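You operate a simulated robot arm through the tools that you are given. There is no shell and no other tool. Be economical: measure what you need, move in short steps, check, and stop when the job is done.

Carry out the task below with a simulated robot arm. There is one attempt and no reset: what you move stays moved.

TASK
Dye the beaker of clear water with one 10 ml dose, then rock it till even.
Fine: park the nozzle arm; speed 2; stop the mixer, the beaker stays on the plate.
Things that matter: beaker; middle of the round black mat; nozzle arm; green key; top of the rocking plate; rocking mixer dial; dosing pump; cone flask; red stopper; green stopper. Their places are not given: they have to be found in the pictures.

It is judged by the outcome, as a careful person would: the job done as asked, and still so three seconds after it is handed in. It fails if anything else is knocked over, pushed out of place, dropped, spilled or broken.

THE ROBOT
A 7-joint arm with a two-finger parallel gripper, fixed in place. Base frame: the origin is at the foot of the arm, x ahead of it, y to its left, z up; the work surface is at about z = 0. Lengths are in mm, angles in degrees, forces in N, time in s.
With the tool pointing down near the work surface it reaches from about 240 to 620 mm from the base axis. Its first joint turns from -66.0 to 66.0 degrees. Payload 2.6 kg.
Tool frame: the origin (TCP) lies between the finger pads and is the grasp point; the fingertips stand 30 mm ahead of it; z points along the fingers, y is the line along which they close. The gripper opens to 94 mm. The fingers are 28 mm wide and 10 mm thick; the gripper's body (50 by 96 mm) begins 55 mm behind the TCP.
Orientation is that of the tool frame in the base frame, as a unit quaternion [x, y, z, w]. With the fingers straight down and closing along the base's y, the tool's x points along the base's -x, its y along +y and its z along -z.

THE INTERFACE
- The arm moves only by the tool send_rows. Its argument "increments" is a list of rows, each an object of numbers (a shift or turn left out is 0, a gripper value left out holds the last): "tx", "ty", "tz": the shift along the base's x, y, z in mm; "ax", "ay", "az": the turn, a rotation vector about the base's x, y, z in degrees; "grip": the opening, from 0 (shut) to 1 (fully open). In form: [{"tx": .., "ty": .., "tz": .., "ax": .., "ay": .., "az": .., "grip": ..}, ...]. A call has 1 to 10 rows; each row shifts and turns the commanded pose from where the row before left it. A row lasts 0.2 s, in which the tool goes at most 50 mm and 8.6 degrees; a call with a longer step from one row to the next is refused whole, and so is a gripper value outside its range. A pose out of reach is approached as far as the arm can. The call stops where the force on the tool passes 70 N (or 10 N more than at its start, if that is more) or the arm is blocked; 0.2 s more then pass. The fingers move at their own pace (about 72 mm/s each) and stop on an object; they squeeze with about 30 N. The grip force told is the motor's: it shows also when the fingers shut on nothing. Time passes only in rows, and 0.2 s behind the last, so rows that do not move let the fingers close. It gives the time, the measured TCP pose, the force on the tool (base axes), the opening and the grip force at its end, in the units of the frame above (readings bear some noise).
- Cameras (640 x 400 px; columns grow to the right, rows downward): "scene" is fixed at [49, 458.3, 547.2]; the picture's right is [-0.49, -0.87, 0.00], its down [-0.62, 0.35, -0.70] and it looks along [0.61, -0.35, -0.71] (base axes); focal length 215 px, centre (320, 200). "wrist" rides on the gripper at [-37, 0, -58] in the tool frame; the picture's right is [0.00, -1.00, 0.00], its down [0.97, 0.00, -0.24] and it looks along [0.24, 0.00, 0.97] (tool axes); focal length 218 px, centre (320, 200).
- grab_frame(camera): a new picture of that camera. No time passes.
- measure_at(camera, pixels): for up to 12 pixels [column, row] of the newest picture of that camera ("zoom" is the newest enlarged one), the place [x, y, z] in the base frame of the surface seen there, good to about 2 mm. No time passes.
- close_up(camera, box): a new picture of the part [left, top, right, bottom] of that camera's present view, enlarged. No time passes.
- hand_in(): hands the job in; it is judged then, once.

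Work in short steps. Measure before you move; look again where a grasp or a placing could have gone wrong, and mend it. You have 80 turns and 34 pictures in all, the two below and enlarged ones among them. Open the gripper and draw the arm clear of the work before you hand the job in, unless the task says otherwise; then end with one line.

The tools are called after ">>>" by a JSON object that holds its "method" and its "body". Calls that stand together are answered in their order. send_rows: Moves the arm, as the interface text tells. Its arguments: {"type":"object","properties":{"increments":{"type":"array","items":{"type":"object","properties":{"tx":{"type":"number"},"ty":{"type":"number"},"tz":{"type":"number"},"ax":{"type":"number"},"ay":{"type":"number"},"az":{"type":"number"},"grip":{"type":"number"}}}}},"required":["increments"]} The other tools are called the same way: grab_frame (camera) takes a picture; measure_at (camera, pixels) gives the place of the surface under pixels of a picture; close_up (camera, box) takes an enlarged picture of a part of a camera's view; hand_in () hands the job in.

At the start:

```text
clock: 0.0
tcp_pos: [384.6, 104.1, 354.2]
tool_rot: [0.001, 1.0, 0.001, 0.0]
contact_force: [-0.1, 0.6, -0.7]
gripper_width: 93.8
grasp_force: 0.0
```

scene: 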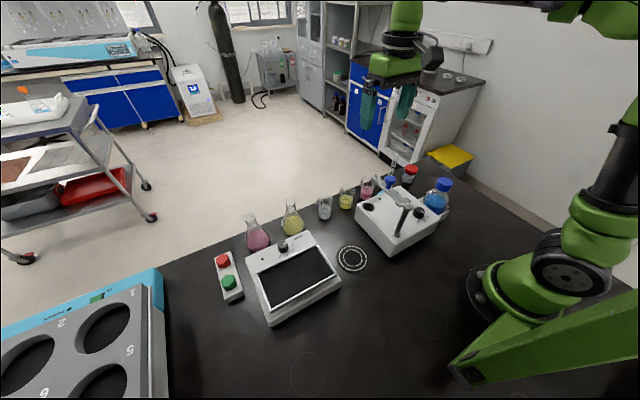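
wrist: 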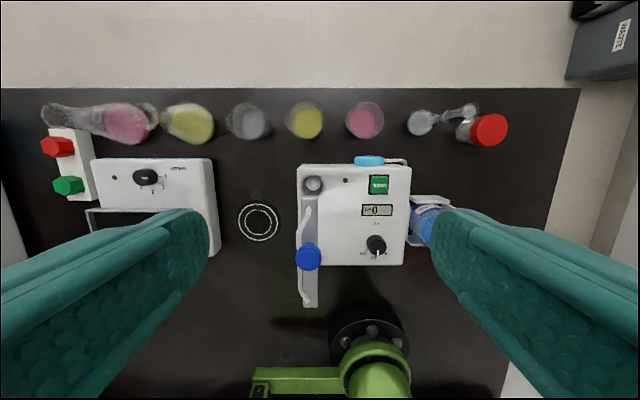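

The wrist view shows the mixer (left), mat at (258,222), and pump (353,215). I'll enlarge these areas.

>>> {"method": "close_up", "body": {"camera": "wrist", "box": [280, 90, 520, 320]}}

>>> {"method": "close_up", "body": {"camera": "wrist", "box": [20, 90, 300, 260]}}

>>> {"method": "close_up", "body": {"camera": "scene", "box": [200, 150, 470, 330]}}

>>> {"method": "measure_at", "body": {"camera": "wrist", "pixels": [[258, 222], [247, 120], [305, 120], [365, 120], [310, 184], [310, 256], [308, 300], [376, 243], [379, 185], [146, 177], [65, 147], [68, 186]]}}

```text
1.74 times, centred on (400, 205) of wrist
```

zoom: 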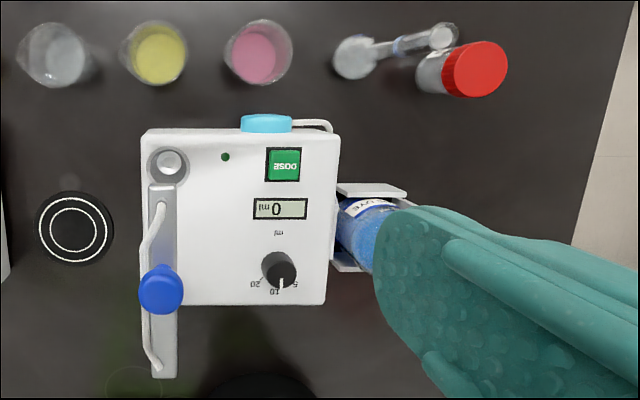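

```text
2.29 times, centred on (160, 175) of wrist
```

zoom: 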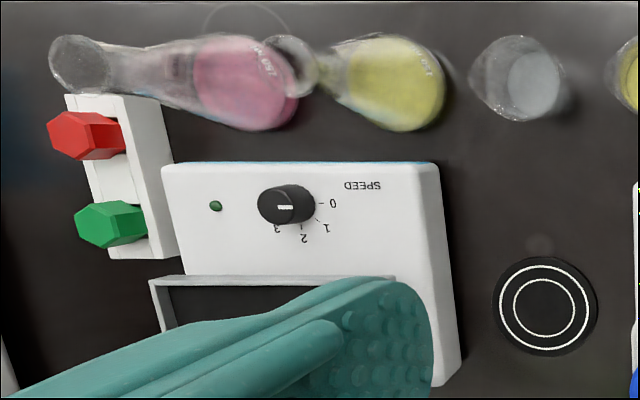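

```text
2.22 times, centred on (335, 240) of scene
```

zoom: 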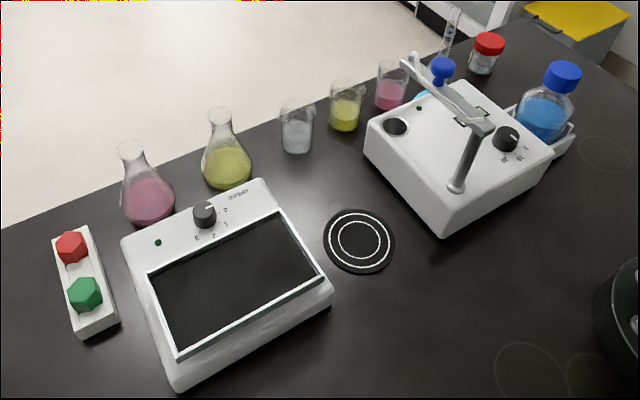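

```text
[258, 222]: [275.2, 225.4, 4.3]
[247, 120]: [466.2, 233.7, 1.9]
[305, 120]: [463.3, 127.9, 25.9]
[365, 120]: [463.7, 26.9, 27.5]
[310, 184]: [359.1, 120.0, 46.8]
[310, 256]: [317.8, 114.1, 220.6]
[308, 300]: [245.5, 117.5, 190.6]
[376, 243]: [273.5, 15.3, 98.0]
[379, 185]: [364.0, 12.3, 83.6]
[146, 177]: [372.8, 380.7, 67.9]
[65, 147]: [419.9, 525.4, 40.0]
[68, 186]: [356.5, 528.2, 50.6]
```

Measuring the nozzle arm, dials and the beaker more closely.

>>> {"method": "close_up", "body": {"camera": "wrist", "box": [290, 150, 420, 310]}}

>>> {"method": "measure_at", "body": {"camera": "wrist", "pixels": [[310, 210], [310, 225], [310, 240], [310, 270], [310, 285], [310, 303], [247, 105], [247, 135], [230, 120], [266, 120], [330, 250], [400, 180]]}}

>>> {"method": "close_up", "body": {"camera": "scene", "box": [340, 150, 460, 260]}}

```text
2.50 times, centred on (355, 230) of wrist
```

zoom: 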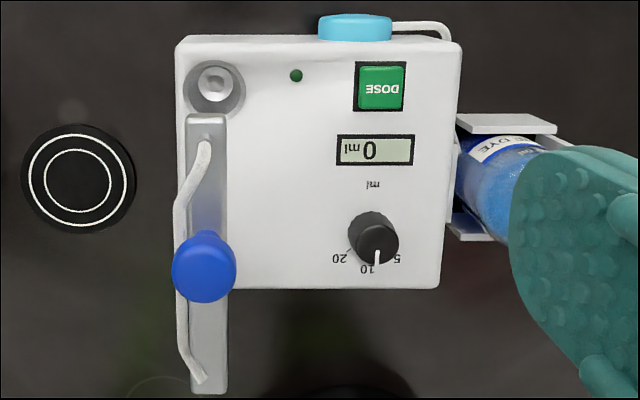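

```text
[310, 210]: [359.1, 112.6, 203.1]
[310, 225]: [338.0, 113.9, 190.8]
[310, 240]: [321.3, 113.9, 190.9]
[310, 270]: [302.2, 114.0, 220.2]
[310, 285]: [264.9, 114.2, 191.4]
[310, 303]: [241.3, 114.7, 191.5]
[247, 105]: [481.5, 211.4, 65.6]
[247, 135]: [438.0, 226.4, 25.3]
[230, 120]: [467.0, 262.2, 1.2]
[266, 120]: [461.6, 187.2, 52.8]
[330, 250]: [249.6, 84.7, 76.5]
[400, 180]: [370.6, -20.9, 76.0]
```

```text
3.64 times, centred on (400, 205) of scene
```

zoom: 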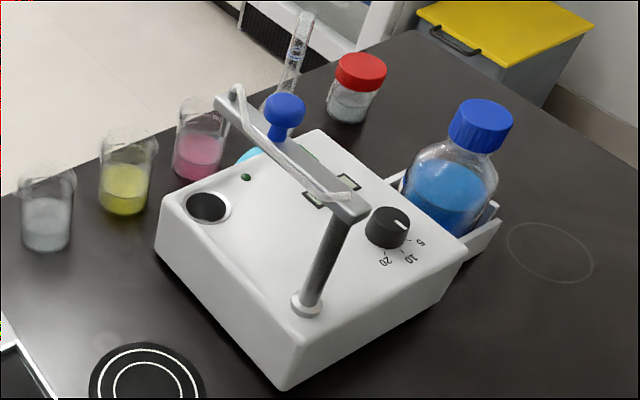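

Beaker of clear water is near (466,228). I move over it with clearance over the nozzle knob (z 220), for a better look.

>>> {"method": "send_rows", "body": {"increments": [{"tx": 15, "ty": 40}, {"tx": 15, "ty": 40}, {"tx": 10, "ty": 44, "tz": -20}, {"tz": -20}, {}]}}

>>> {"method": "grab_frame", "body": {"camera": "wrist"}}

```text
clock: 1.2
tcp_pos: [424.4, 227.9, 312.9]
tool_rot: [0.0, 1.0, -0.001, 0.0]
contact_force: [1.0, -0.5, 0.4]
gripper_width: 94.1
grasp_force: 0.1
```

```text
26 pictures are left
```

wrist: 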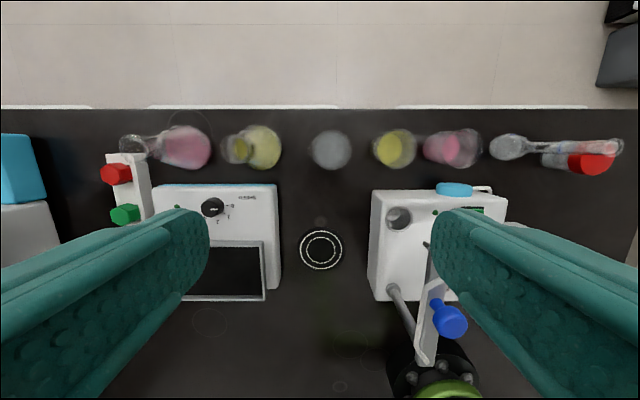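

Beaker at (331,150), post base at (393,289), mat at (320,250). Measuring these.

>>> {"method": "measure_at", "body": {"camera": "wrist", "pixels": [[331, 150], [331, 132], [331, 168], [313, 150], [350, 150], [320, 250], [393, 289], [398, 215], [427, 246], [244, 150], [265, 145], [212, 207]]}}

>>> {"method": "close_up", "body": {"camera": "wrist", "box": [270, 110, 480, 370]}}

>>> {"method": "close_up", "body": {"camera": "wrist", "box": [150, 170, 290, 310]}}

>>> {"method": "measure_at", "body": {"camera": "zoom", "pixels": [[320, 200], [270, 150], [340, 150], [100, 250], [400, 350]]}}

```text
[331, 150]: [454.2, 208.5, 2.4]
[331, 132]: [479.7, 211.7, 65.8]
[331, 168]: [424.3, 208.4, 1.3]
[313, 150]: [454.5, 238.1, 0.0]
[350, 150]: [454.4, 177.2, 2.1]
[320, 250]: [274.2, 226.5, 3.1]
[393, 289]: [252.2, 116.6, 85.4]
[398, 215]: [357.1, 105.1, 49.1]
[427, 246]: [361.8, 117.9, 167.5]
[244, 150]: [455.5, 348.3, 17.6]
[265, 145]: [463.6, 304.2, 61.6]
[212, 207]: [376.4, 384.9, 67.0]
```

```text
1.54 times, centred on (375, 240) of wrist
```

zoom: 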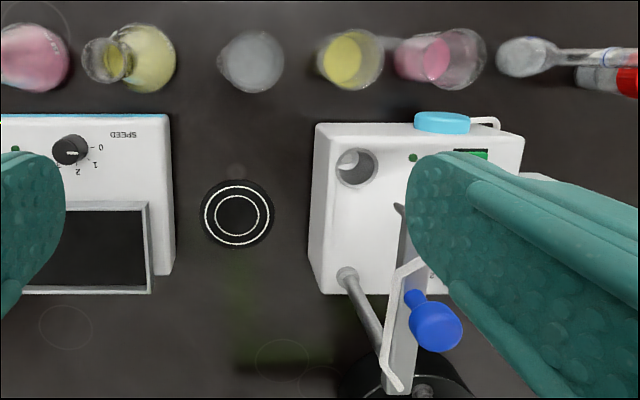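

```text
2.86 times, centred on (220, 240) of wrist
```

zoom: 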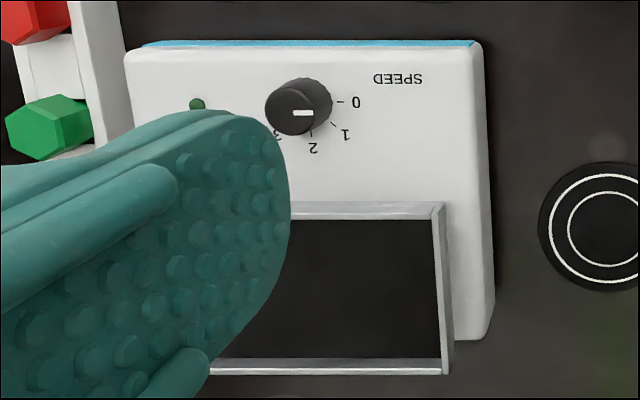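

```text
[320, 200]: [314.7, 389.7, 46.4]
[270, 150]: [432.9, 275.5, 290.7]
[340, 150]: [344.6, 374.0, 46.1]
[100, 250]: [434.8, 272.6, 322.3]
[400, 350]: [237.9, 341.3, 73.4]
```

Beaker centre near (455,210), rim z≈66. I go lower to see it in detail.

>>> {"method": "send_rows", "body": {"increments": [{"tx": 0, "ty": -17, "tz": -40}, {"tz": -45}, {"tz": -35}, {}]}}

>>> {"method": "grab_frame", "body": {"camera": "wrist"}}

```text
clock: 2.2
tcp_pos: [427.1, 210.6, 191.9]
tool_rot: [0.0, 1.0, 0.0, -0.001]
contact_force: [1.1, 0.6, 0.3]
gripper_width: 93.7
grasp_force: 0.1
```

```text
23 pictures are left
```

wrist: 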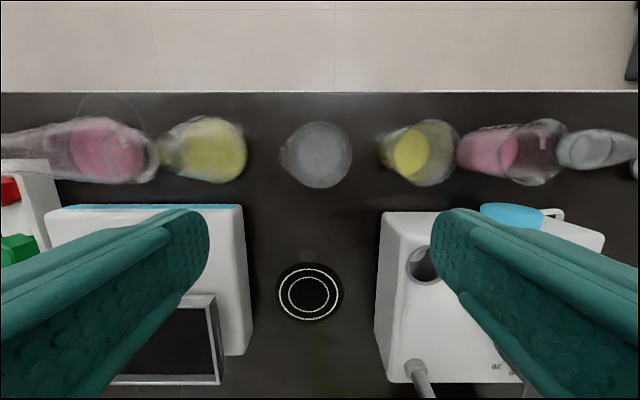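

Beaker rim centre works out near (457,210) with its spout toward +y, and the yellow beaker is close on the −y side. So I rotate the gripper 90° to close along x.

>>> {"method": "send_rows", "body": {"increments": [{"tx": 5, "az": -8.5}, {"tx": 5, "az": -8.5}, {"tx": 5, "az": -8.5}, {"tx": 5, "az": -8.5}, {"tx": 5, "az": -8.5}, {"tx": 5, "az": -8.5}, {"az": -8.5}, {"az": -8.5}, {"az": -8.5}, {"az": -8.5}]}}

>>> {"method": "send_rows", "body": {"increments": [{"az": -5}, {}]}}

>>> {"method": "grab_frame", "body": {"camera": "wrist"}}

```text
clock: 4.4
tcp_pos: [455.4, 210.1, 193.2]
tool_rot: [0.677, 0.736, 0.001, -0.001]
contact_force: [-0.7, 0.3, -1.0]
gripper_width: 94.2
grasp_force: 0.0
```

```text
clock: 5.0
tcp_pos: [455.5, 210.9, 193.6]
tool_rot: [0.708, 0.707, 0.0, 0.0]
contact_force: [-0.5, 0.1, -0.4]
gripper_width: 93.9
grasp_force: 0.1
```

```text
22 pictures are left
```

wrist: 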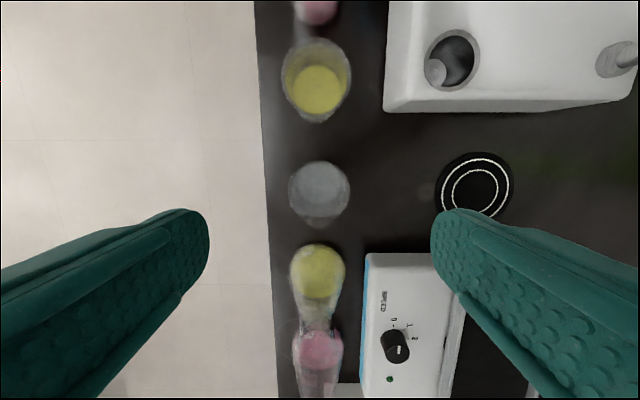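

Beaker is centred under the gripper (rim 289–350 in columns). Descend to z≈40 and close.

>>> {"method": "send_rows", "body": {"increments": [{"tz": -40}, {"tz": -40}, {"tz": -40}, {"tz": -20}, {"tz": -13}, {}]}}

>>> {"method": "send_rows", "body": {"increments": [{"grip": 0.45}, {"grip": 0.45}, {"grip": 0.3}, {"grip": 0.3}, {"grip": 0.3}]}}

```text
clock: 6.4
tcp_pos: [456.4, 209.0, 41.1]
tool_rot: [0.708, 0.706, 0.0, 0.0]
contact_force: [-0.4, 0.6, 0.1]
gripper_width: 93.7
grasp_force: 0.0
```

```text
clock: 7.6
tcp_pos: [455.5, 208.8, 40.9]
tool_rot: [0.707, 0.707, 0.0, 0.0]
contact_force: [-0.1, 0.6, 0.6]
gripper_width: 49.9
grasp_force: 30.6
```

Gripped at 50 mm. Lift gently and carry toward the mat (275,226).

>>> {"method": "send_rows", "body": {"increments": [{"tz": 5}, {"tz": 10}, {"tz": 10}, {"tz": 5}, {"tx": -8, "ty": 1}, {"tx": -15, "ty": 2}, {"tx": -20, "ty": 2}, {"tx": -20, "ty": 2}, {"tx": -20, "ty": 2}, {"tx": -15, "ty": 2}]}}

>>> {"method": "grab_frame", "body": {"camera": "scene"}}

```text
clock: 9.8
tcp_pos: [357.1, 222.8, 71.6]
tool_rot: [0.707, 0.707, 0.0, 0.0]
contact_force: [-0.1, 0.3, -1.3]
gripper_width: 49.8
grasp_force: 29.7
```

```text
21 pictures are left
```

scene: 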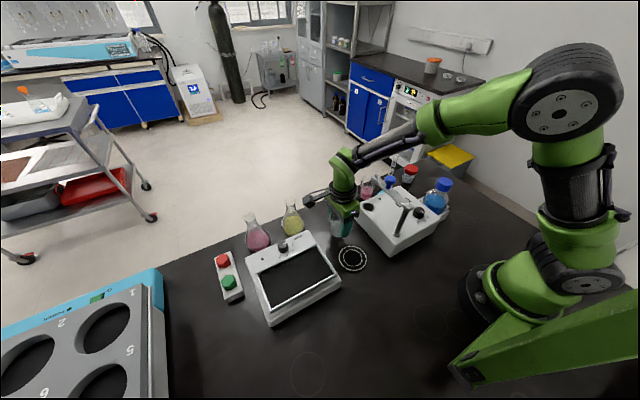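

Clear of everything. Continue to the mat.

>>> {"method": "send_rows", "body": {"increments": [{"tx": -10}, {"tx": -20, "ty": 1}, {"tx": -20, "ty": 1}, {"tx": -18}, {"tx": -10}, {"tx": -4}, {"tz": -8}, {"tz": -8}, {}]}}

```text
clock: 11.8
tcp_pos: [274.2, 223.7, 54.5]
tool_rot: [0.707, 0.707, 0.0, 0.0]
contact_force: [0.4, 0.3, -1.0]
gripper_width: 49.8
grasp_force: 29.4
```

Lower onto the mat (grip height at contact ≈44).

>>> {"method": "send_rows", "body": {"increments": [{"tz": -5, "ty": 1}, {"tz": -3}, {"tz": -1.5}, {}]}}

>>> {"method": "close_up", "body": {"camera": "scene", "box": [280, 150, 460, 290]}}

```text
clock: 12.8
tcp_pos: [275.5, 225.0, 44.7]
tool_rot: [0.707, 0.707, 0.0, 0.0]
contact_force: [-0.5, -0.4, -1.5]
gripper_width: 49.6
grasp_force: 30.3
```

```text
2.86 times, centred on (370, 220) of scene
```

zoom: 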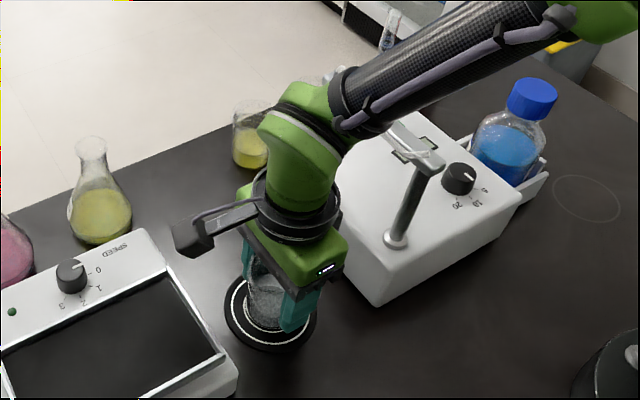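

Beaker is over the mat centre, nearly touching. Lower 2 mm more and see force.

>>> {"method": "send_rows", "body": {"increments": [{"tz": -1.5}, {"tz": -1}, {}]}}

```text
clock: 13.6
tcp_pos: [274.7, 224.6, 43.1]
tool_rot: [0.707, 0.707, 0.002, 0.0]
contact_force: [-4.3, -1.8, 21.9]
gripper_width: 49.7
grasp_force: 30.2
```

Contact (22 N). Ease up 1 mm, release, and rise.

>>> {"method": "send_rows", "body": {"increments": [{"tz": 1}, {"grip": 0.7}, {"grip": 1.0}, {"grip": 1.0}, {"grip": 1.0}, {"tz": 20}, {"tz": 40}, {"tz": 45}, {"tz": 45}, {"tz": 45}]}}

>>> {"method": "send_rows", "body": {"increments": [{"tz": 40}, {"tz": 20}, {}]}}

>>> {"method": "grab_frame", "body": {"camera": "wrist"}}

```text
clock: 15.8
tcp_pos: [274.1, 226.7, 238.0]
tool_rot: [0.707, 0.707, 0.0, -0.001]
contact_force: [0.4, 0.7, 0.9]
gripper_width: 93.8
grasp_force: 0.0
```

```text
clock: 16.6
tcp_pos: [276.0, 226.2, 299.4]
tool_rot: [0.707, 0.707, 0.0, 0.0]
contact_force: [0.1, 0.3, 0.7]
gripper_width: 93.8
grasp_force: 0.0
```

```text
19 pictures are left
```

wrist: 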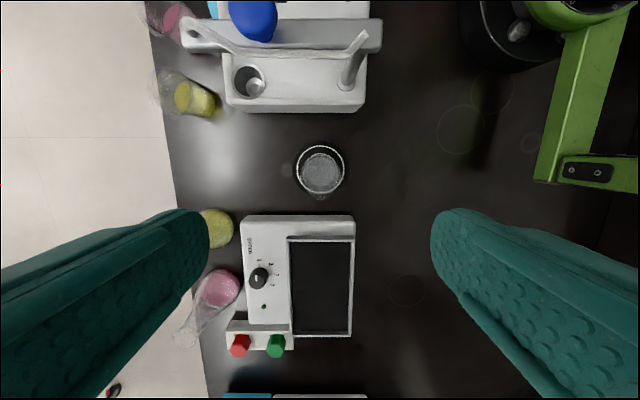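

Beaker sits on the mat at (321,170). Now the nozzle arm: enlarge and measure the knob, arm and tube.

>>> {"method": "close_up", "body": {"camera": "wrist", "box": [170, 0, 400, 130]}}

>>> {"method": "measure_at", "body": {"camera": "zoom", "pixels": [[230, 60], [230, 20], [180, 40], [100, 80], [130, 100], [200, 130], [280, 145], [400, 150], [530, 110], [555, 115], [560, 170], [508, 222]]}}

>>> {"method": "measure_at", "body": {"camera": "wrist", "pixels": [[291, 242], [352, 242], [291, 332], [352, 332], [320, 287], [258, 278], [263, 260], [272, 263], [276, 274], [273, 285], [320, 238], [321, 172]]}}

```text
2.78 times, centred on (285, 65) of wrist
```

zoom: 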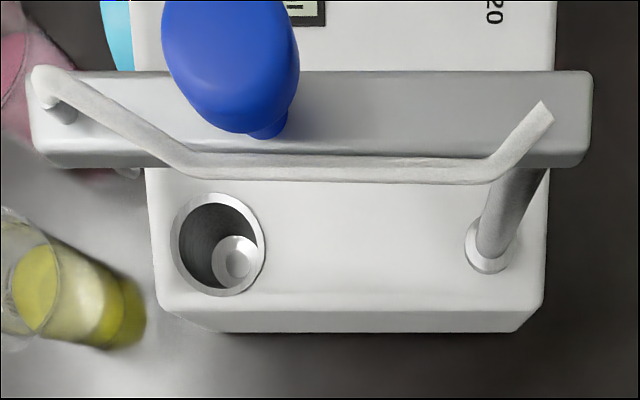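

```text
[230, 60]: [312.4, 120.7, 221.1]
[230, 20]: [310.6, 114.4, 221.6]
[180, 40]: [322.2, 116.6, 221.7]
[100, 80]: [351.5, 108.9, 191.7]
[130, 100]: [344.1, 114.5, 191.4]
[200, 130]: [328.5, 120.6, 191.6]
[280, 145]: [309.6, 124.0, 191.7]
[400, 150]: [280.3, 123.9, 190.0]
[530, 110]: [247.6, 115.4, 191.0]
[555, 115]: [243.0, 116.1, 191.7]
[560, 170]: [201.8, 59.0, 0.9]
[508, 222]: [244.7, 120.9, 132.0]
```

```text
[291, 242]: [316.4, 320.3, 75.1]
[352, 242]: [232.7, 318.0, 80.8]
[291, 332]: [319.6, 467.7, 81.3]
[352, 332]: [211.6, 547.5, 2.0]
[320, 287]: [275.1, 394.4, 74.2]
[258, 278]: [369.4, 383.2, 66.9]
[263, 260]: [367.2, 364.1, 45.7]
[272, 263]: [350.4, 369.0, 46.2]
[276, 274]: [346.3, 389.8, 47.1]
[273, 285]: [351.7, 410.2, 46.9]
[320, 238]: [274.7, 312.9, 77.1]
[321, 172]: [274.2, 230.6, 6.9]
```

Knob centre ≈(311,114.5), top z≈222; arm top z≈191.5; post axis ≈(248,115). I rotate to az +38 (so the closing line stays within ~38° of the swing's tangent throughout) and move above the knob.

>>> {"method": "send_rows", "body": {"increments": [{"az": 8.5}, {"az": 8.5}, {"az": 8.5}, {"az": 8.5}, {"az": 8.5}, {"az": 8.5}, {"az": 8.5}, {"az": 8.5}, {"az": 8.5}, {"az": 8.5}]}}

>>> {"method": "send_rows", "body": {"increments": [{"az": 8.6, "ty": -20}, {"az": 8.6, "tx": 5, "ty": -20}, {"az": 8.6, "tx": 10, "ty": -20}, {"az": 8.6, "tx": 10, "ty": -20}, {"az": 8.6, "tx": 5, "ty": -20}, {"ty": -11, "tx": 5}, {}]}}

>>> {"method": "grab_frame", "body": {"camera": "wrist"}}

```text
clock: 18.8
tcp_pos: [274.4, 225.1, 298.8]
tool_rot: [0.042, 0.999, 0.0, 0.0]
contact_force: [1.5, 0.6, -0.1]
gripper_width: 94.0
grasp_force: 0.1
```

```text
clock: 20.4
tcp_pos: [308.7, 114.1, 300.0]
tool_rot: [-0.326, 0.945, 0.0, -0.001]
contact_force: [0.4, 0.7, 0.7]
gripper_width: 94.2
grasp_force: 0.1
```

```text
17 pictures are left
```

wrist: 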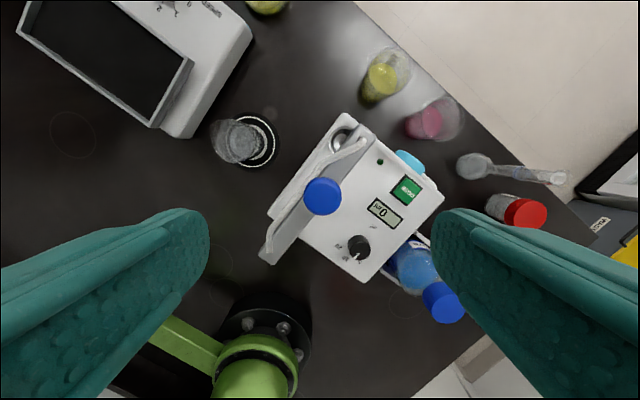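

Measure the knob's edges in this view to centre it.

>>> {"method": "measure_at", "body": {"camera": "wrist", "pixels": [[323, 196], [308, 196], [338, 196], [323, 182], [323, 210], [306, 190], [357, 243], [405, 189], [279, 240]]}}

>>> {"method": "close_up", "body": {"camera": "wrist", "box": [250, 100, 450, 290]}}

```text
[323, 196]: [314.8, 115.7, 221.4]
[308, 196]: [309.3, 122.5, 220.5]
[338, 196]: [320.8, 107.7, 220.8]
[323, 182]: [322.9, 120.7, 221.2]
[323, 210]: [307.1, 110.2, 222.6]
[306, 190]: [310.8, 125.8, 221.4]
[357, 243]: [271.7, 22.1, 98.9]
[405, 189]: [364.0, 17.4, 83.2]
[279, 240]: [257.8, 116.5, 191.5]
```

```text
2.11 times, centred on (350, 195) of wrist
```

zoom: 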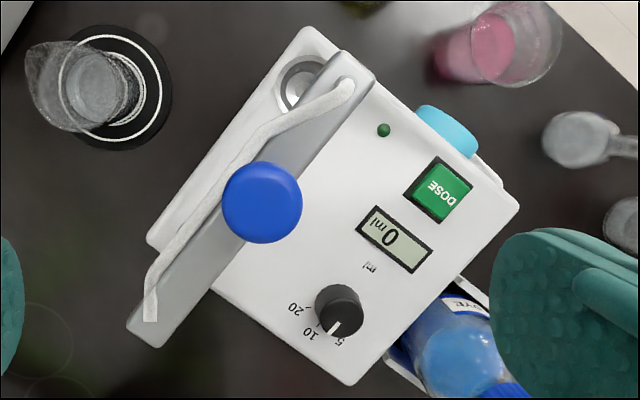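

Knob centre (315,115.5), Ø≈24. Check the dose dial more closely while here.

>>> {"method": "close_up", "body": {"camera": "wrist", "box": [325, 215, 395, 275]}}

```text
6.67 times, centred on (360, 245) of wrist
```

zoom: 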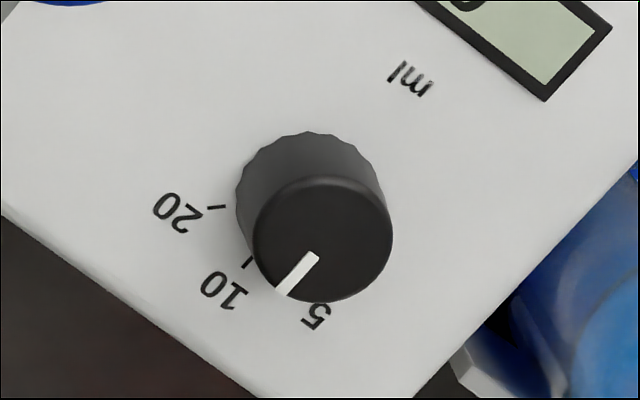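

Pointer points exactly at 10 – no dial change required. Descend on the knob with tips just above the arm (TCP z≈229), and close.

>>> {"method": "send_rows", "body": {"increments": [{"tx": 5.5, "ty": 1.4, "tz": -30}, {"tz": -25}, {"tz": -15}, {}]}}

>>> {"method": "send_rows", "body": {"increments": [{"grip": 0.5}, {"grip": 0.2}, {"grip": 0.1}, {"grip": 0.1}, {"grip": 0.1}]}}

```text
clock: 21.4
tcp_pos: [314.7, 114.7, 227.5]
tool_rot: [-0.325, 0.946, 0.0, 0.0]
contact_force: [-0.2, -0.2, 0.1]
gripper_width: 94.1
grasp_force: 0.1
```

```text
clock: 22.6
tcp_pos: [314.3, 115.4, 227.9]
tool_rot: [-0.326, 0.946, 0.001, -0.001]
contact_force: [-8.5, 7.4, 0.5]
gripper_width: 25.3
grasp_force: 44.9
```

Knob gripped (25 mm). Start the swing about the post (≈(248,115), radius 67) in short arc steps.

>>> {"method": "send_rows", "body": {"increments": [{"tx": -0.65, "ty": 9.32}, {"tx": -1.95, "ty": 9.15}, {"tx": -3.19, "ty": 8.78}, {}]}}

>>> {"method": "close_up", "body": {"camera": "scene", "box": [280, 130, 460, 290]}}

```text
clock: 23.6
tcp_pos: [309.6, 142.9, 229.0]
tool_rot: [-0.325, 0.946, -0.001, 0.001]
contact_force: [7.8, -1.1, -10.2]
gripper_width: 24.8
grasp_force: 45.0
```

```text
2.50 times, centred on (370, 210) of scene
```

zoom: 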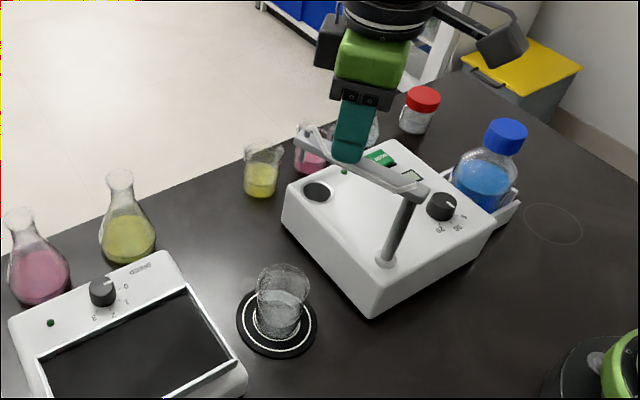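

The arm follows the hand with small force. Continue to ~76°.

>>> {"method": "send_rows", "body": {"increments": [{"tx": -4.39, "ty": 8.25}, {"tx": -5.5, "ty": 7.57}, {"tx": -6.49, "ty": 6.72}, {"tx": -7.36, "ty": 5.76}, {"tx": -8.1, "ty": 4.67}, {"tx": -5, "ty": 2.1}, {}]}}

>>> {"method": "close_up", "body": {"camera": "scene", "box": [280, 130, 460, 290]}}

```text
clock: 25.2
tcp_pos: [273.0, 177.6, 228.0]
tool_rot: [-0.326, 0.945, 0.0, 0.0]
contact_force: [3.6, -2.7, 8.5]
gripper_width: 25.1
grasp_force: 45.1
```

```text
2.50 times, centred on (370, 210) of scene
```

zoom: 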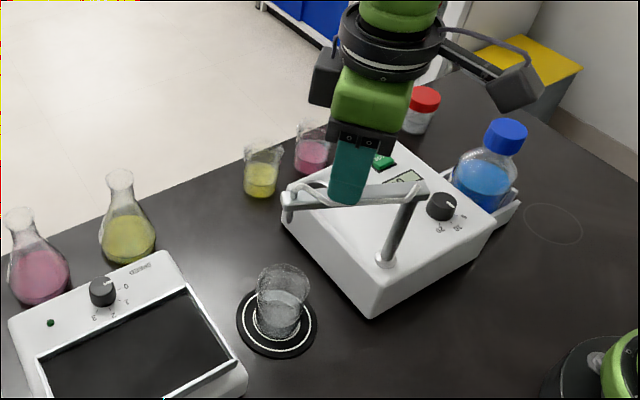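

At ~68°. Go the last ~8°.

>>> {"method": "send_rows", "body": {"increments": [{"tx": -3.7, "ty": 1.4}, {"tx": -3.7, "ty": 1.1}, {"tx": -1.9, "ty": 0.5}, {}]}}

>>> {"method": "grab_frame", "body": {"camera": "wrist"}}

```text
clock: 26.2
tcp_pos: [262.6, 180.2, 227.8]
tool_rot: [-0.325, 0.946, -0.001, -0.001]
contact_force: [0.9, -2.4, -6.7]
gripper_width: 25.4
grasp_force: 45.2
```

```text
12 pictures are left
```

wrist: 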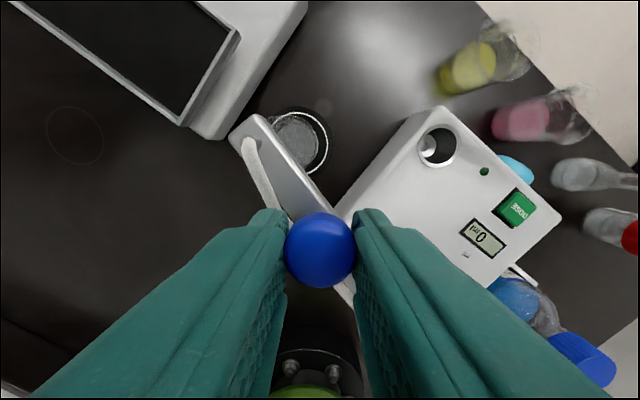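

Measure the nozzle/tube end at (249,148) and arm end edges.

>>> {"method": "measure_at", "body": {"camera": "wrist", "pixels": [[249, 143], [251, 150], [232, 133], [263, 117], [270, 150], [322, 250], [297, 110], [327, 150], [300, 174]]}}

```text
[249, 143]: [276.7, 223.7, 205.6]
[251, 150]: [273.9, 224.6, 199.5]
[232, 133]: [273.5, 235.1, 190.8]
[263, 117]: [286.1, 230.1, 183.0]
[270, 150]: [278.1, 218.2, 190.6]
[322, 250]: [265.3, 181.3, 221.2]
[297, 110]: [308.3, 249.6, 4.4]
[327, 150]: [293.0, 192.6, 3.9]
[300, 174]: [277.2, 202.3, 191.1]
```

Nozzle is at (276,224), right over the beaker. Release the knob and rise.

>>> {"method": "send_rows", "body": {"increments": [{"grip": 0.5}, {"grip": 0.8}, {"grip": 0.8}, {"tz": 15}, {"tz": 30}, {"tz": 30}, {"tx": 10, "ty": -20, "grip": 0.3}, {"tx": 15, "ty": -25, "grip": 0}, {"tx": 20, "ty": -30}, {"tx": 20, "ty": -30}]}}

>>> {"method": "send_rows", "body": {"increments": [{"tx": 20, "ty": -30, "az": -8}, {"tx": 15, "ty": -30, "az": -8}, {"az": -8}, {"az": -8}, {"az": -6}, {}]}}

>>> {"method": "grab_frame", "body": {"camera": "wrist"}}

```text
clock: 28.4
tcp_pos: [327.2, 76.0, 303.8]
tool_rot: [-0.327, 0.945, 0.0, 0.0]
contact_force: [0.5, -1.1, -0.6]
gripper_width: 0.0
grasp_force: 30.2
```

```text
clock: 29.8
tcp_pos: [362.6, 15.2, 303.8]
tool_rot: [0.0, 1.0, 0.0, 0.0]
contact_force: [-0.6, -0.9, -0.2]
gripper_width: 0.2
grasp_force: 30.1
```

```text
11 pictures are left
```

wrist: 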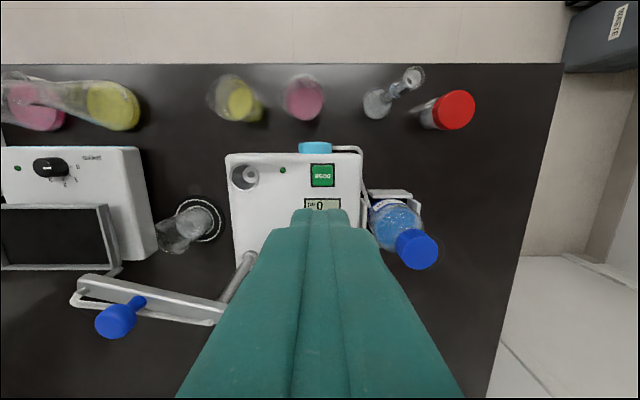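

Arm stayed over the beaker. Measure the green key at (322,175).

>>> {"method": "measure_at", "body": {"camera": "wrist", "pixels": [[322, 174], [313, 168], [331, 168], [313, 184], [331, 184], [418, 250], [327, 202]]}}

```text
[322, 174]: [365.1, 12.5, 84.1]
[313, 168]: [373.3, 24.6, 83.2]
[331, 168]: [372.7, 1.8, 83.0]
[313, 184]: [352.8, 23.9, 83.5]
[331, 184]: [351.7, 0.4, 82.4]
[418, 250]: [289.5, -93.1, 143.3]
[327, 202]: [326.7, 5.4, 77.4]
```

Key centre (363,12.5), top z≈83. Descend with shut fingers to just above it.

>>> {"method": "send_rows", "body": {"increments": [{"ty": -2.5, "tz": -45}, {"tz": -45}, {"tz": -45}, {"tz": -35}, {"tz": -15}, {}]}}

```text
clock: 31.2
tcp_pos: [362.9, 13.3, 117.7]
tool_rot: [-0.001, 1.0, -0.001, -0.001]
contact_force: [0.4, 0.3, -0.1]
gripper_width: 0.0
grasp_force: 29.8
```

Tips at ≈88. Press in 2 mm steps.

>>> {"method": "send_rows", "body": {"increments": [{"tz": -2}, {"tz": -2}, {"tz": -2}, {}]}}

```text
clock: 32.2
tcp_pos: [362.7, 14.2, 111.4]
tool_rot: [0.0, 1.0, 0.0, 0.0]
contact_force: [0.9, -0.2, 0.2]
gripper_width: 0.0
grasp_force: 30.2
```

>>> {"method": "send_rows", "body": {"increments": [{"tz": -1}, {"tz": -1}, {}]}}

>>> {"method": "close_up", "body": {"camera": "scene", "box": [320, 150, 460, 280]}}

```text
clock: 33.0
tcp_pos: [363.3, 13.2, 110.7]
tool_rot: [0.0, 1.0, 0.0, 0.001]
contact_force: [0.3, 1.0, 0.7]
gripper_width: 0.0
grasp_force: 30.0
```

```text
3.08 times, centred on (390, 215) of scene
```

zoom: 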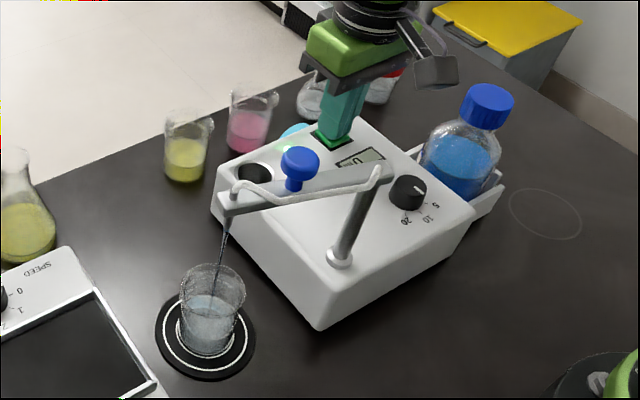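

The dose is running (stream into the beaker, green LED lit). Lift off the key so it's pressed only once, and wait.

>>> {"method": "send_rows", "body": {"increments": [{"tz": 20}, {"tz": 40}, {"tz": 45}, {"tz": 45}, {"tz": 40}, {}, {}, {}, {}, {}]}}

>>> {"method": "send_rows", "body": {"increments": [{}, {}, {}, {}, {}, {}, {}, {}, {}, {}]}}

>>> {"method": "grab_frame", "body": {"camera": "wrist"}}

```text
clock: 35.2
tcp_pos: [362.3, 13.7, 301.6]
tool_rot: [0.0, 1.0, 0.0, 0.0]
contact_force: [-0.9, 0.0, -1.0]
gripper_width: 0.0
grasp_force: 30.5
```

```text
clock: 37.4
tcp_pos: [361.9, 13.2, 300.7]
tool_rot: [0.0, 1.0, 0.0, 0.001]
contact_force: [0.2, 0.0, -0.2]
gripper_width: 0.0
grasp_force: 29.7
```

```text
9 pictures are left
```

wrist: 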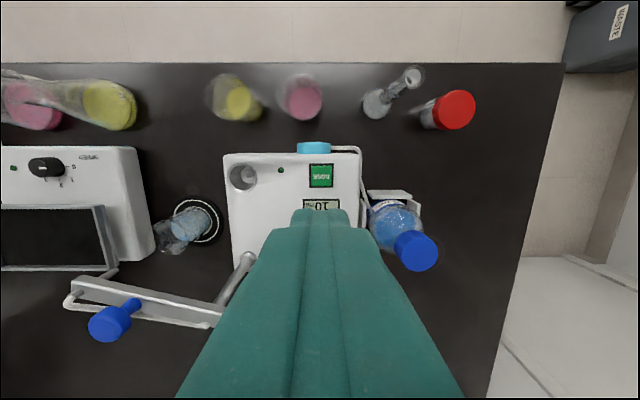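

Display shows 10 and LED is off: dose done. Measure the knob's present place to park the arm.

>>> {"method": "measure_at", "body": {"camera": "wrist", "pixels": [[106, 325], [100, 325], [112, 330], [95, 325], [106, 312], [106, 340], [80, 284]]}}

```text
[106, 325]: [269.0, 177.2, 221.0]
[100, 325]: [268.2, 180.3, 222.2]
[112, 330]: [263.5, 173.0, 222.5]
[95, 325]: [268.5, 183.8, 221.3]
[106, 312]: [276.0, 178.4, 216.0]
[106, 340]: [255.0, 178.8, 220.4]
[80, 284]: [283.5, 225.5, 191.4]
```

Knob is still at about (264,180). Return over it with az +38, opening the gripper.

>>> {"method": "send_rows", "body": {"increments": [{"tx": -10, "ty": 20, "az": 8}, {"tx": -20, "ty": 30, "az": 8}, {"tx": -20, "ty": 30, "az": 8}, {"tx": -20, "ty": 30, "az": 8}, {"tx": -15, "ty": 30, "az": 6, "grip": 0.8}, {"tx": -13, "ty": 26.5}, {"grip": 0.8}, {"tz": -35}, {"tz": -25}, {}]}}

```text
clock: 39.6
tcp_pos: [263.6, 179.1, 238.9]
tool_rot: [-0.326, 0.945, 0.0, 0.0]
contact_force: [-0.7, -1.0, -0.8]
gripper_width: 75.3
grasp_force: 0.1
```

>>> {"method": "send_rows", "body": {"increments": [{"ty": 1, "tz": -10}, {"grip": 0.5}, {"grip": 0.2}, {"grip": 0.1}, {"grip": 0.1}, {"grip": 0.1}]}}

```text
clock: 41.0
tcp_pos: [264.7, 180.6, 230.6]
tool_rot: [-0.325, 0.946, 0.0, 0.0]
contact_force: [1.2, 7.0, -5.5]
gripper_width: 25.2
grasp_force: 45.3
```

Gripped (25 mm). Swing back along the reversed arc.

>>> {"method": "send_rows", "body": {"increments": [{"tx": 4.6, "ty": -1.2}, {"tx": 4.7, "ty": -1.8}, {"tx": 5, "ty": -2.1}, {"tx": 8.1, "ty": -4.67}, {"tx": 7.36, "ty": -5.76}, {"tx": 6.49, "ty": -6.72}, {"tx": 5.5, "ty": -7.57}, {"tx": 4.39, "ty": -8.25}, {}]}}

>>> {"method": "send_rows", "body": {"increments": [{"tx": 3.19, "ty": -8.78}, {"tx": 1.95, "ty": -9.15}, {"tx": 0.65, "ty": -9.32}, {}]}}

```text
clock: 43.0
tcp_pos: [310.0, 141.8, 230.5]
tool_rot: [-0.325, 0.946, 0.0, 0.001]
contact_force: [-3.8, 7.3, 5.3]
gripper_width: 24.6
grasp_force: 45.3
```

```text
clock: 44.0
tcp_pos: [317.6, 118.0, 230.6]
tool_rot: [-0.328, 0.945, 0.003, 0.002]
contact_force: [7.4, 30.8, -8.9]
gripper_width: 25.2
grasp_force: 45.0
```

Some resistance (31 N) near the end, perhaps the stop. Release, rise and look.

>>> {"method": "send_rows", "body": {"increments": [{"grip": 0.5}, {"grip": 0.8}, {"grip": 0.8}, {"tz": 15}, {"tz": 25}, {"tz": 30}, {}]}}

>>> {"method": "grab_frame", "body": {"camera": "wrist"}}

>>> {"method": "measure_at", "body": {"camera": "wrist", "pixels": [[323, 196], [308, 196], [338, 196], [323, 182], [323, 210], [279, 240], [365, 137], [355, 145], [270, 255]]}}

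```text
clock: 45.6
tcp_pos: [315.4, 113.6, 302.1]
tool_rot: [-0.325, 0.946, 0.001, 0.001]
contact_force: [0.8, -1.0, 0.7]
gripper_width: 75.2
grasp_force: 0.0
```

```text
8 pictures are left
```

wrist: 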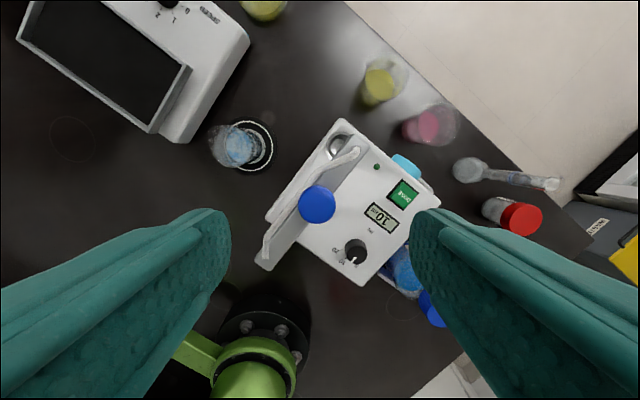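

```text
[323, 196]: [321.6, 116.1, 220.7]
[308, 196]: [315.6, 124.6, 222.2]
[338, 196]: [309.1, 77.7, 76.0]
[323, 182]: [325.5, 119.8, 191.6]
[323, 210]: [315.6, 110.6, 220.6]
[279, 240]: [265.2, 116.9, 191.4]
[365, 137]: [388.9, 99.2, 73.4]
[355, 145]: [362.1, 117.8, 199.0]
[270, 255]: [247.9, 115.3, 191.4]
```

Nozzle arm is back at its original place (knob ≈(314,115)), display 10 ml. Now back over the beaker with az −90.

>>> {"method": "send_rows", "body": {"increments": [{"ty": 20, "az": -8.5, "grip": 1}, {"tx": -10, "ty": 25, "az": -8.5}, {"tx": -15, "ty": 25, "az": -8.5}, {"tx": -15, "ty": 25, "az": -8.5}, {"ty": 16.5, "az": -8.5}, {"az": -8.5}, {"az": -8.5}, {"az": -8.5}, {"az": -8.5}, {"az": -8.5}]}}

>>> {"method": "send_rows", "body": {"increments": [{"az": -8.6}, {"az": -8.6}, {"az": -8.6}, {"az": -8.6}, {"az": -8.6}, {}]}}

>>> {"method": "grab_frame", "body": {"camera": "wrist"}}

```text
clock: 47.8
tcp_pos: [276.3, 226.5, 300.9]
tool_rot: [0.401, 0.916, 0.0, 0.0]
contact_force: [0.5, 0.0, 1.0]
gripper_width: 94.1
grasp_force: 0.0
```

```text
clock: 49.2
tcp_pos: [276.5, 225.4, 300.9]
tool_rot: [0.708, 0.707, 0.0, -0.001]
contact_force: [-0.1, 0.5, 0.3]
gripper_width: 93.9
grasp_force: 0.0
```

```text
7 pictures are left
```

wrist: 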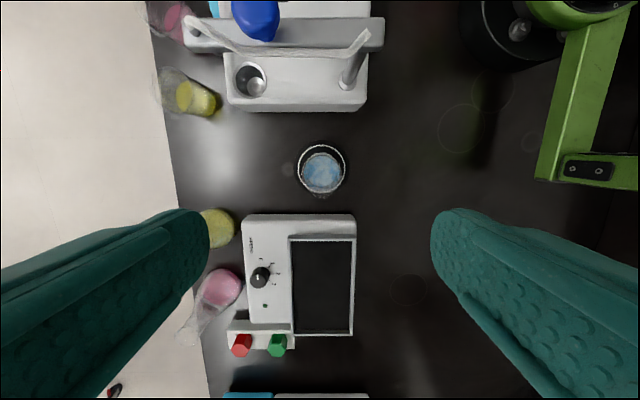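

Beaker is unmoved at (321,170). Descend to z≈44 and grip.

>>> {"method": "send_rows", "body": {"increments": [{"tz": -45, "tx": -1}, {"tz": -45}, {"tz": -45}, {"tz": -45}, {"tz": -40}, {"tz": -25}, {"tz": -12}, {}]}}

>>> {"method": "send_rows", "body": {"increments": [{"grip": 0.45}, {"grip": 0.45}, {"grip": 0.3}, {"grip": 0.3}, {"grip": 0.3}]}}

```text
clock: 51.0
tcp_pos: [273.8, 226.1, 42.7]
tool_rot: [0.707, 0.707, 0.0, 0.0]
contact_force: [-0.2, 0.3, -0.5]
gripper_width: 94.2
grasp_force: 0.0
```

```text
clock: 52.2
tcp_pos: [273.9, 224.7, 43.1]
tool_rot: [0.707, 0.707, 0.0, 0.0]
contact_force: [0.4, 0.3, 0.3]
gripper_width: 49.2
grasp_force: 30.7
```

Gripped. Lift ~100 mm gently, then move +y over the plate centre (275,393).

>>> {"method": "send_rows", "body": {"increments": [{"tz": 5}, {"tz": 10}, {"tz": 15}, {"tz": 15}, {"tz": 15}, {"tz": 15}, {"tz": 15}, {"tz": 8}, {"tz": 4}, {}]}}

>>> {"method": "send_rows", "body": {"increments": [{"ty": 8}, {"ty": 16}, {"ty": 22}, {"ty": 24}, {"ty": 24}, {"ty": 24}, {"ty": 22}, {"ty": 16}, {"ty": 8}, {"ty": 3}]}}

>>> {"method": "close_up", "body": {"camera": "scene", "box": [200, 150, 400, 340]}}

```text
clock: 54.4
tcp_pos: [276.6, 226.1, 146.7]
tool_rot: [0.707, 0.707, 0.0, 0.0]
contact_force: [-0.3, -0.2, -1.5]
gripper_width: 49.0
grasp_force: 30.1
```

```text
clock: 56.6
tcp_pos: [275.3, 393.4, 145.6]
tool_rot: [0.707, 0.707, 0.0, 0.0]
contact_force: [0.4, 0.1, -1.3]
gripper_width: 49.2
grasp_force: 30.2
```

```text
2.11 times, centred on (300, 245) of scene
```

zoom: 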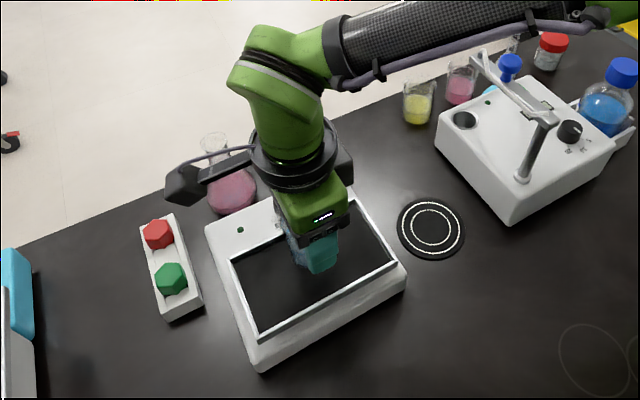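

Above the plate. Lower to just above contact (~z 113–115).

>>> {"method": "send_rows", "body": {"increments": [{"tz": -8}, {"tz": -10}, {"tz": -6}, {"tz": -4}, {"tz": -1.5}, {}]}}

>>> {"method": "send_rows", "body": {"increments": [{"tz": -1.5}, {}]}}

```text
clock: 58.0
tcp_pos: [274.7, 393.5, 115.6]
tool_rot: [0.707, 0.707, 0.001, 0.0]
contact_force: [-0.3, 0.0, -0.7]
gripper_width: 49.0
grasp_force: 29.9
```

```text
clock: 58.6
tcp_pos: [276.4, 393.9, 114.0]
tool_rot: [0.707, 0.707, 0.0, 0.0]
contact_force: [0.4, 0.1, -0.9]
gripper_width: 49.2
grasp_force: 30.1
```

>>> {"method": "send_rows", "body": {"increments": [{"tz": -1}, {}]}}

```text
clock: 59.2
tcp_pos: [276.4, 394.0, 115.2]
tool_rot: [0.708, 0.706, 0.0, 0.0]
contact_force: [0.4, -1.3, 3.1]
gripper_width: 49.3
grasp_force: 30.1
```

Light contact beginning (3 N). One more mm, then release and rise.

>>> {"method": "send_rows", "body": {"increments": [{"tz": -0.7}, {}]}}

>>> {"method": "send_rows", "body": {"increments": [{"grip": 0.7}, {"grip": 0.8}, {"grip": 0.8}, {"tz": 15}, {"tz": 30}, {"tz": 40}, {"tz": 40}, {"tz": 30}, {"tz": 20}, {}]}}

>>> {"method": "grab_frame", "body": {"camera": "wrist"}}

```text
clock: 59.8
tcp_pos: [276.0, 393.6, 113.7]
tool_rot: [0.707, 0.707, 0.001, -0.001]
contact_force: [-4.2, -5.0, 12.2]
gripper_width: 49.1
grasp_force: 30.0
```

```text
clock: 62.0
tcp_pos: [275.2, 394.8, 288.2]
tool_rot: [0.707, 0.707, 0.0, 0.001]
contact_force: [0.1, -0.1, 0.0]
gripper_width: 75.1
grasp_force: 0.1
```

```text
5 pictures are left
```

wrist: 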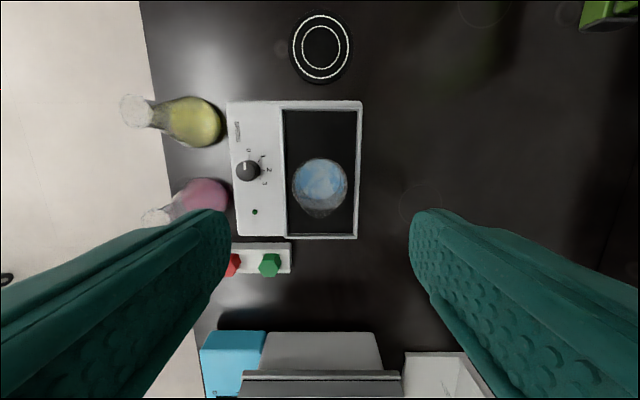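

Beaker stands on the plate. Now look at the speed dial at (247,170).

>>> {"method": "close_up", "body": {"camera": "wrist", "box": [225, 140, 285, 200]}}

>>> {"method": "measure_at", "body": {"camera": "wrist", "pixels": [[249, 150], [264, 158], [269, 169], [265, 183], [246, 172], [238, 172], [254, 172], [246, 163], [246, 179]]}}

```text
6.67 times, centred on (255, 170) of wrist
```

zoom: 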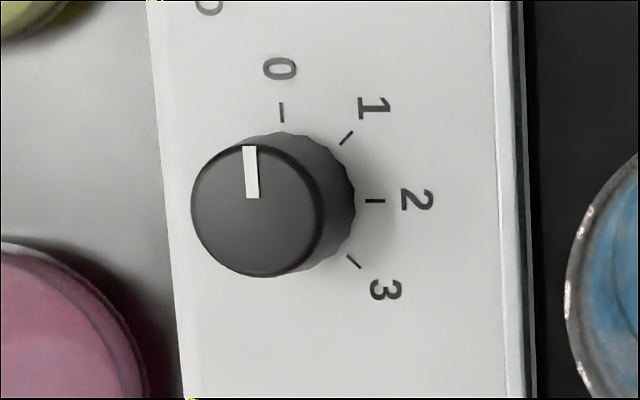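

```text
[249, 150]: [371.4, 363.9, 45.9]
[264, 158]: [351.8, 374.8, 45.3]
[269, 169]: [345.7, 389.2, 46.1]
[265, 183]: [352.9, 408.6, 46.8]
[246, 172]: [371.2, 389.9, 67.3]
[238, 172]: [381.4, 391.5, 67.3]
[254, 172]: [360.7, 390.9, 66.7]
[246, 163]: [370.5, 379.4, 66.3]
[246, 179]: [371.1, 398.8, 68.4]
```

Dial axis ≈(371,389), top z≈67; ticks 45° apart, so 0→2 is a 90° clockwise (−az) turn. Move above it, rotating to az 0 with a reduced opening.

>>> {"method": "send_rows", "body": {"increments": [{"tx": 20, "az": 8.6, "grip": 0.45}, {"tx": 25, "az": 8.6}, {"tx": 25, "az": 8.6}, {"tx": 20, "az": 8.6}, {"tx": 6, "ty": -5, "az": 8.6}, {"az": 8.6}, {"az": 8.6}, {"az": 8.6}, {"az": 8.6}, {"az": 8.6}]}}

>>> {"method": "send_rows", "body": {"increments": [{"az": 4, "tz": -40}, {"tz": -45}, {"tz": -45}, {"tz": -40}, {"tz": -20}, {}]}}

```text
clock: 64.2
tcp_pos: [372.3, 389.9, 288.5]
tool_rot: [0.033, 0.999, 0.0, 0.0]
contact_force: [0.2, -0.2, -0.3]
gripper_width: 42.3
grasp_force: 0.0
```

```text
clock: 65.6
tcp_pos: [373.3, 389.3, 100.9]
tool_rot: [0.0, 1.0, 0.0, 0.0]
contact_force: [0.6, 0.1, 0.0]
gripper_width: 42.2
grasp_force: 0.1
```

Aligned at (372,389.5). Lower to z≈83 (tips ≈53) and close on the dial.

>>> {"method": "send_rows", "body": {"increments": [{"tx": -0.8, "tz": -10}, {"tz": -7}, {}, {"grip": 0.1}, {"grip": 0.1}, {"grip": 0.1}, {}]}}

```text
clock: 67.2
tcp_pos: [371.3, 389.3, 82.3]
tool_rot: [-0.001, 1.0, 0.001, -0.001]
contact_force: [7.1, 16.7, -9.2]
gripper_width: 27.1
grasp_force: 45.5
```

Gripped (27 mm), slight side force. Nudge and turn −90°.

>>> {"method": "send_rows", "body": {"increments": [{"ty": 0.7, "tx": 0.3}, {"az": -8.2}, {"az": -8.2}, {"az": -8.2}, {"az": -8.2}, {"az": -8.2}, {"az": -8.2}, {}]}}

>>> {"method": "send_rows", "body": {"increments": [{"az": -8.2}, {"az": -8.2}, {"az": -8.2}, {"az": -8.2}, {"az": -8}, {}]}}

```text
clock: 69.0
tcp_pos: [371.6, 389.7, 82.4]
tool_rot: [0.417, 0.909, 0.001, 0.0]
contact_force: [2.8, 16.4, 8.7]
gripper_width: 26.7
grasp_force: 44.8
```

```text
clock: 70.4
tcp_pos: [372.1, 389.4, 82.4]
tool_rot: [0.708, 0.707, 0.002, 0.0]
contact_force: [3.9, 17.7, 11.3]
gripper_width: 27.0
grasp_force: 44.8
```

Turned 90°. Release, rise and check dial.

>>> {"method": "send_rows", "body": {"increments": [{"grip": 0.45}, {"grip": 0.45}, {"tz": 20}, {"tz": 40}, {"tz": 40}, {"tz": 45}, {"tz": 45}, {}]}}

>>> {"method": "close_up", "body": {"camera": "wrist", "box": [270, 120, 450, 260]}}

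```text
clock: 72.2
tcp_pos: [372.2, 389.1, 270.7]
tool_rot: [0.707, 0.707, 0.0, 0.0]
contact_force: [-0.1, 0.4, -0.3]
gripper_width: 42.5
grasp_force: 0.0
```

```text
2.86 times, centred on (360, 190) of wrist
```

zoom: 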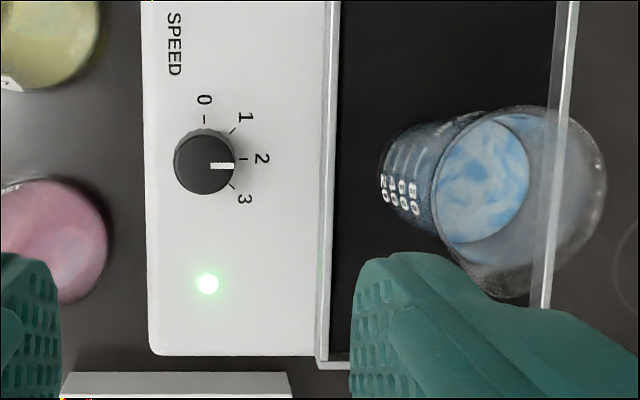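

Speed 2, LED lit, plate rocking, dye swirling. Wait ~20 s.

>>> {"method": "send_rows", "body": {"increments": [{}, {}, {}, {}, {}, {}, {}, {}, {}, {}]}}

>>> {"method": "send_rows", "body": {"increments": [{}, {}, {}, {}, {}, {}, {}, {}, {}, {}]}}

>>> {"method": "send_rows", "body": {"increments": [{}, {}, {}, {}, {}, {}, {}, {}, {}, {}]}}

>>> {"method": "send_rows", "body": {"increments": [{}, {}, {}, {}, {}, {}, {}, {}, {}, {}]}}

>>> {"method": "send_rows", "body": {"increments": [{}, {}, {}, {}, {}, {}, {}, {}, {}, {}]}}

>>> {"method": "send_rows", "body": {"increments": [{}, {}, {}, {}, {}, {}, {}, {}, {}, {}]}}

>>> {"method": "send_rows", "body": {"increments": [{}, {}, {}, {}, {}, {}, {}, {}, {}, {}]}}

>>> {"method": "close_up", "body": {"camera": "wrist", "box": [270, 120, 450, 260]}}

```text
clock: 74.4
tcp_pos: [370.7, 390.4, 271.8]
tool_rot: [0.707, 0.707, 0.0, -0.001]
contact_force: [-0.5, 0.9, 0.3]
gripper_width: 42.2
grasp_force: 0.0
```

```text
clock: 76.6
tcp_pos: [370.7, 390.4, 269.7]
tool_rot: [0.706, 0.708, 0.0, 0.0]
contact_force: [-0.1, -0.6, -0.1]
gripper_width: 42.3
grasp_force: 0.1
```

```text
clock: 78.8
tcp_pos: [371.0, 388.9, 271.4]
tool_rot: [0.707, 0.707, 0.0, -0.001]
contact_force: [0.0, 0.0, 0.1]
gripper_width: 42.3
grasp_force: 0.3
```

```text
clock: 81.0
tcp_pos: [370.5, 390.2, 270.6]
tool_rot: [0.708, 0.707, 0.0, 0.0]
contact_force: [-0.1, -0.3, 0.8]
gripper_width: 42.4
grasp_force: 0.0
```

```text
clock: 83.2
tcp_pos: [371.2, 388.9, 270.2]
tool_rot: [0.707, 0.707, 0.0, 0.0]
contact_force: [0.4, 0.1, -0.6]
gripper_width: 42.2
grasp_force: 0.0
```

```text
clock: 85.4
tcp_pos: [370.3, 389.9, 271.1]
tool_rot: [0.706, 0.708, 0.0, 0.0]
contact_force: [0.0, 0.0, -1.0]
gripper_width: 42.1
grasp_force: 0.0
```

```text
clock: 87.6
tcp_pos: [371.2, 390.3, 271.6]
tool_rot: [0.707, 0.707, -0.001, 0.0]
contact_force: [-0.5, -0.2, 0.2]
gripper_width: 42.2
grasp_force: 0.0
```

```text
2.86 times, centred on (360, 190) of wrist
```

zoom: 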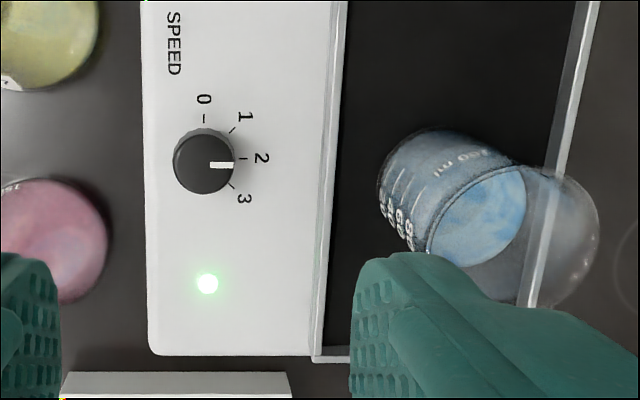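

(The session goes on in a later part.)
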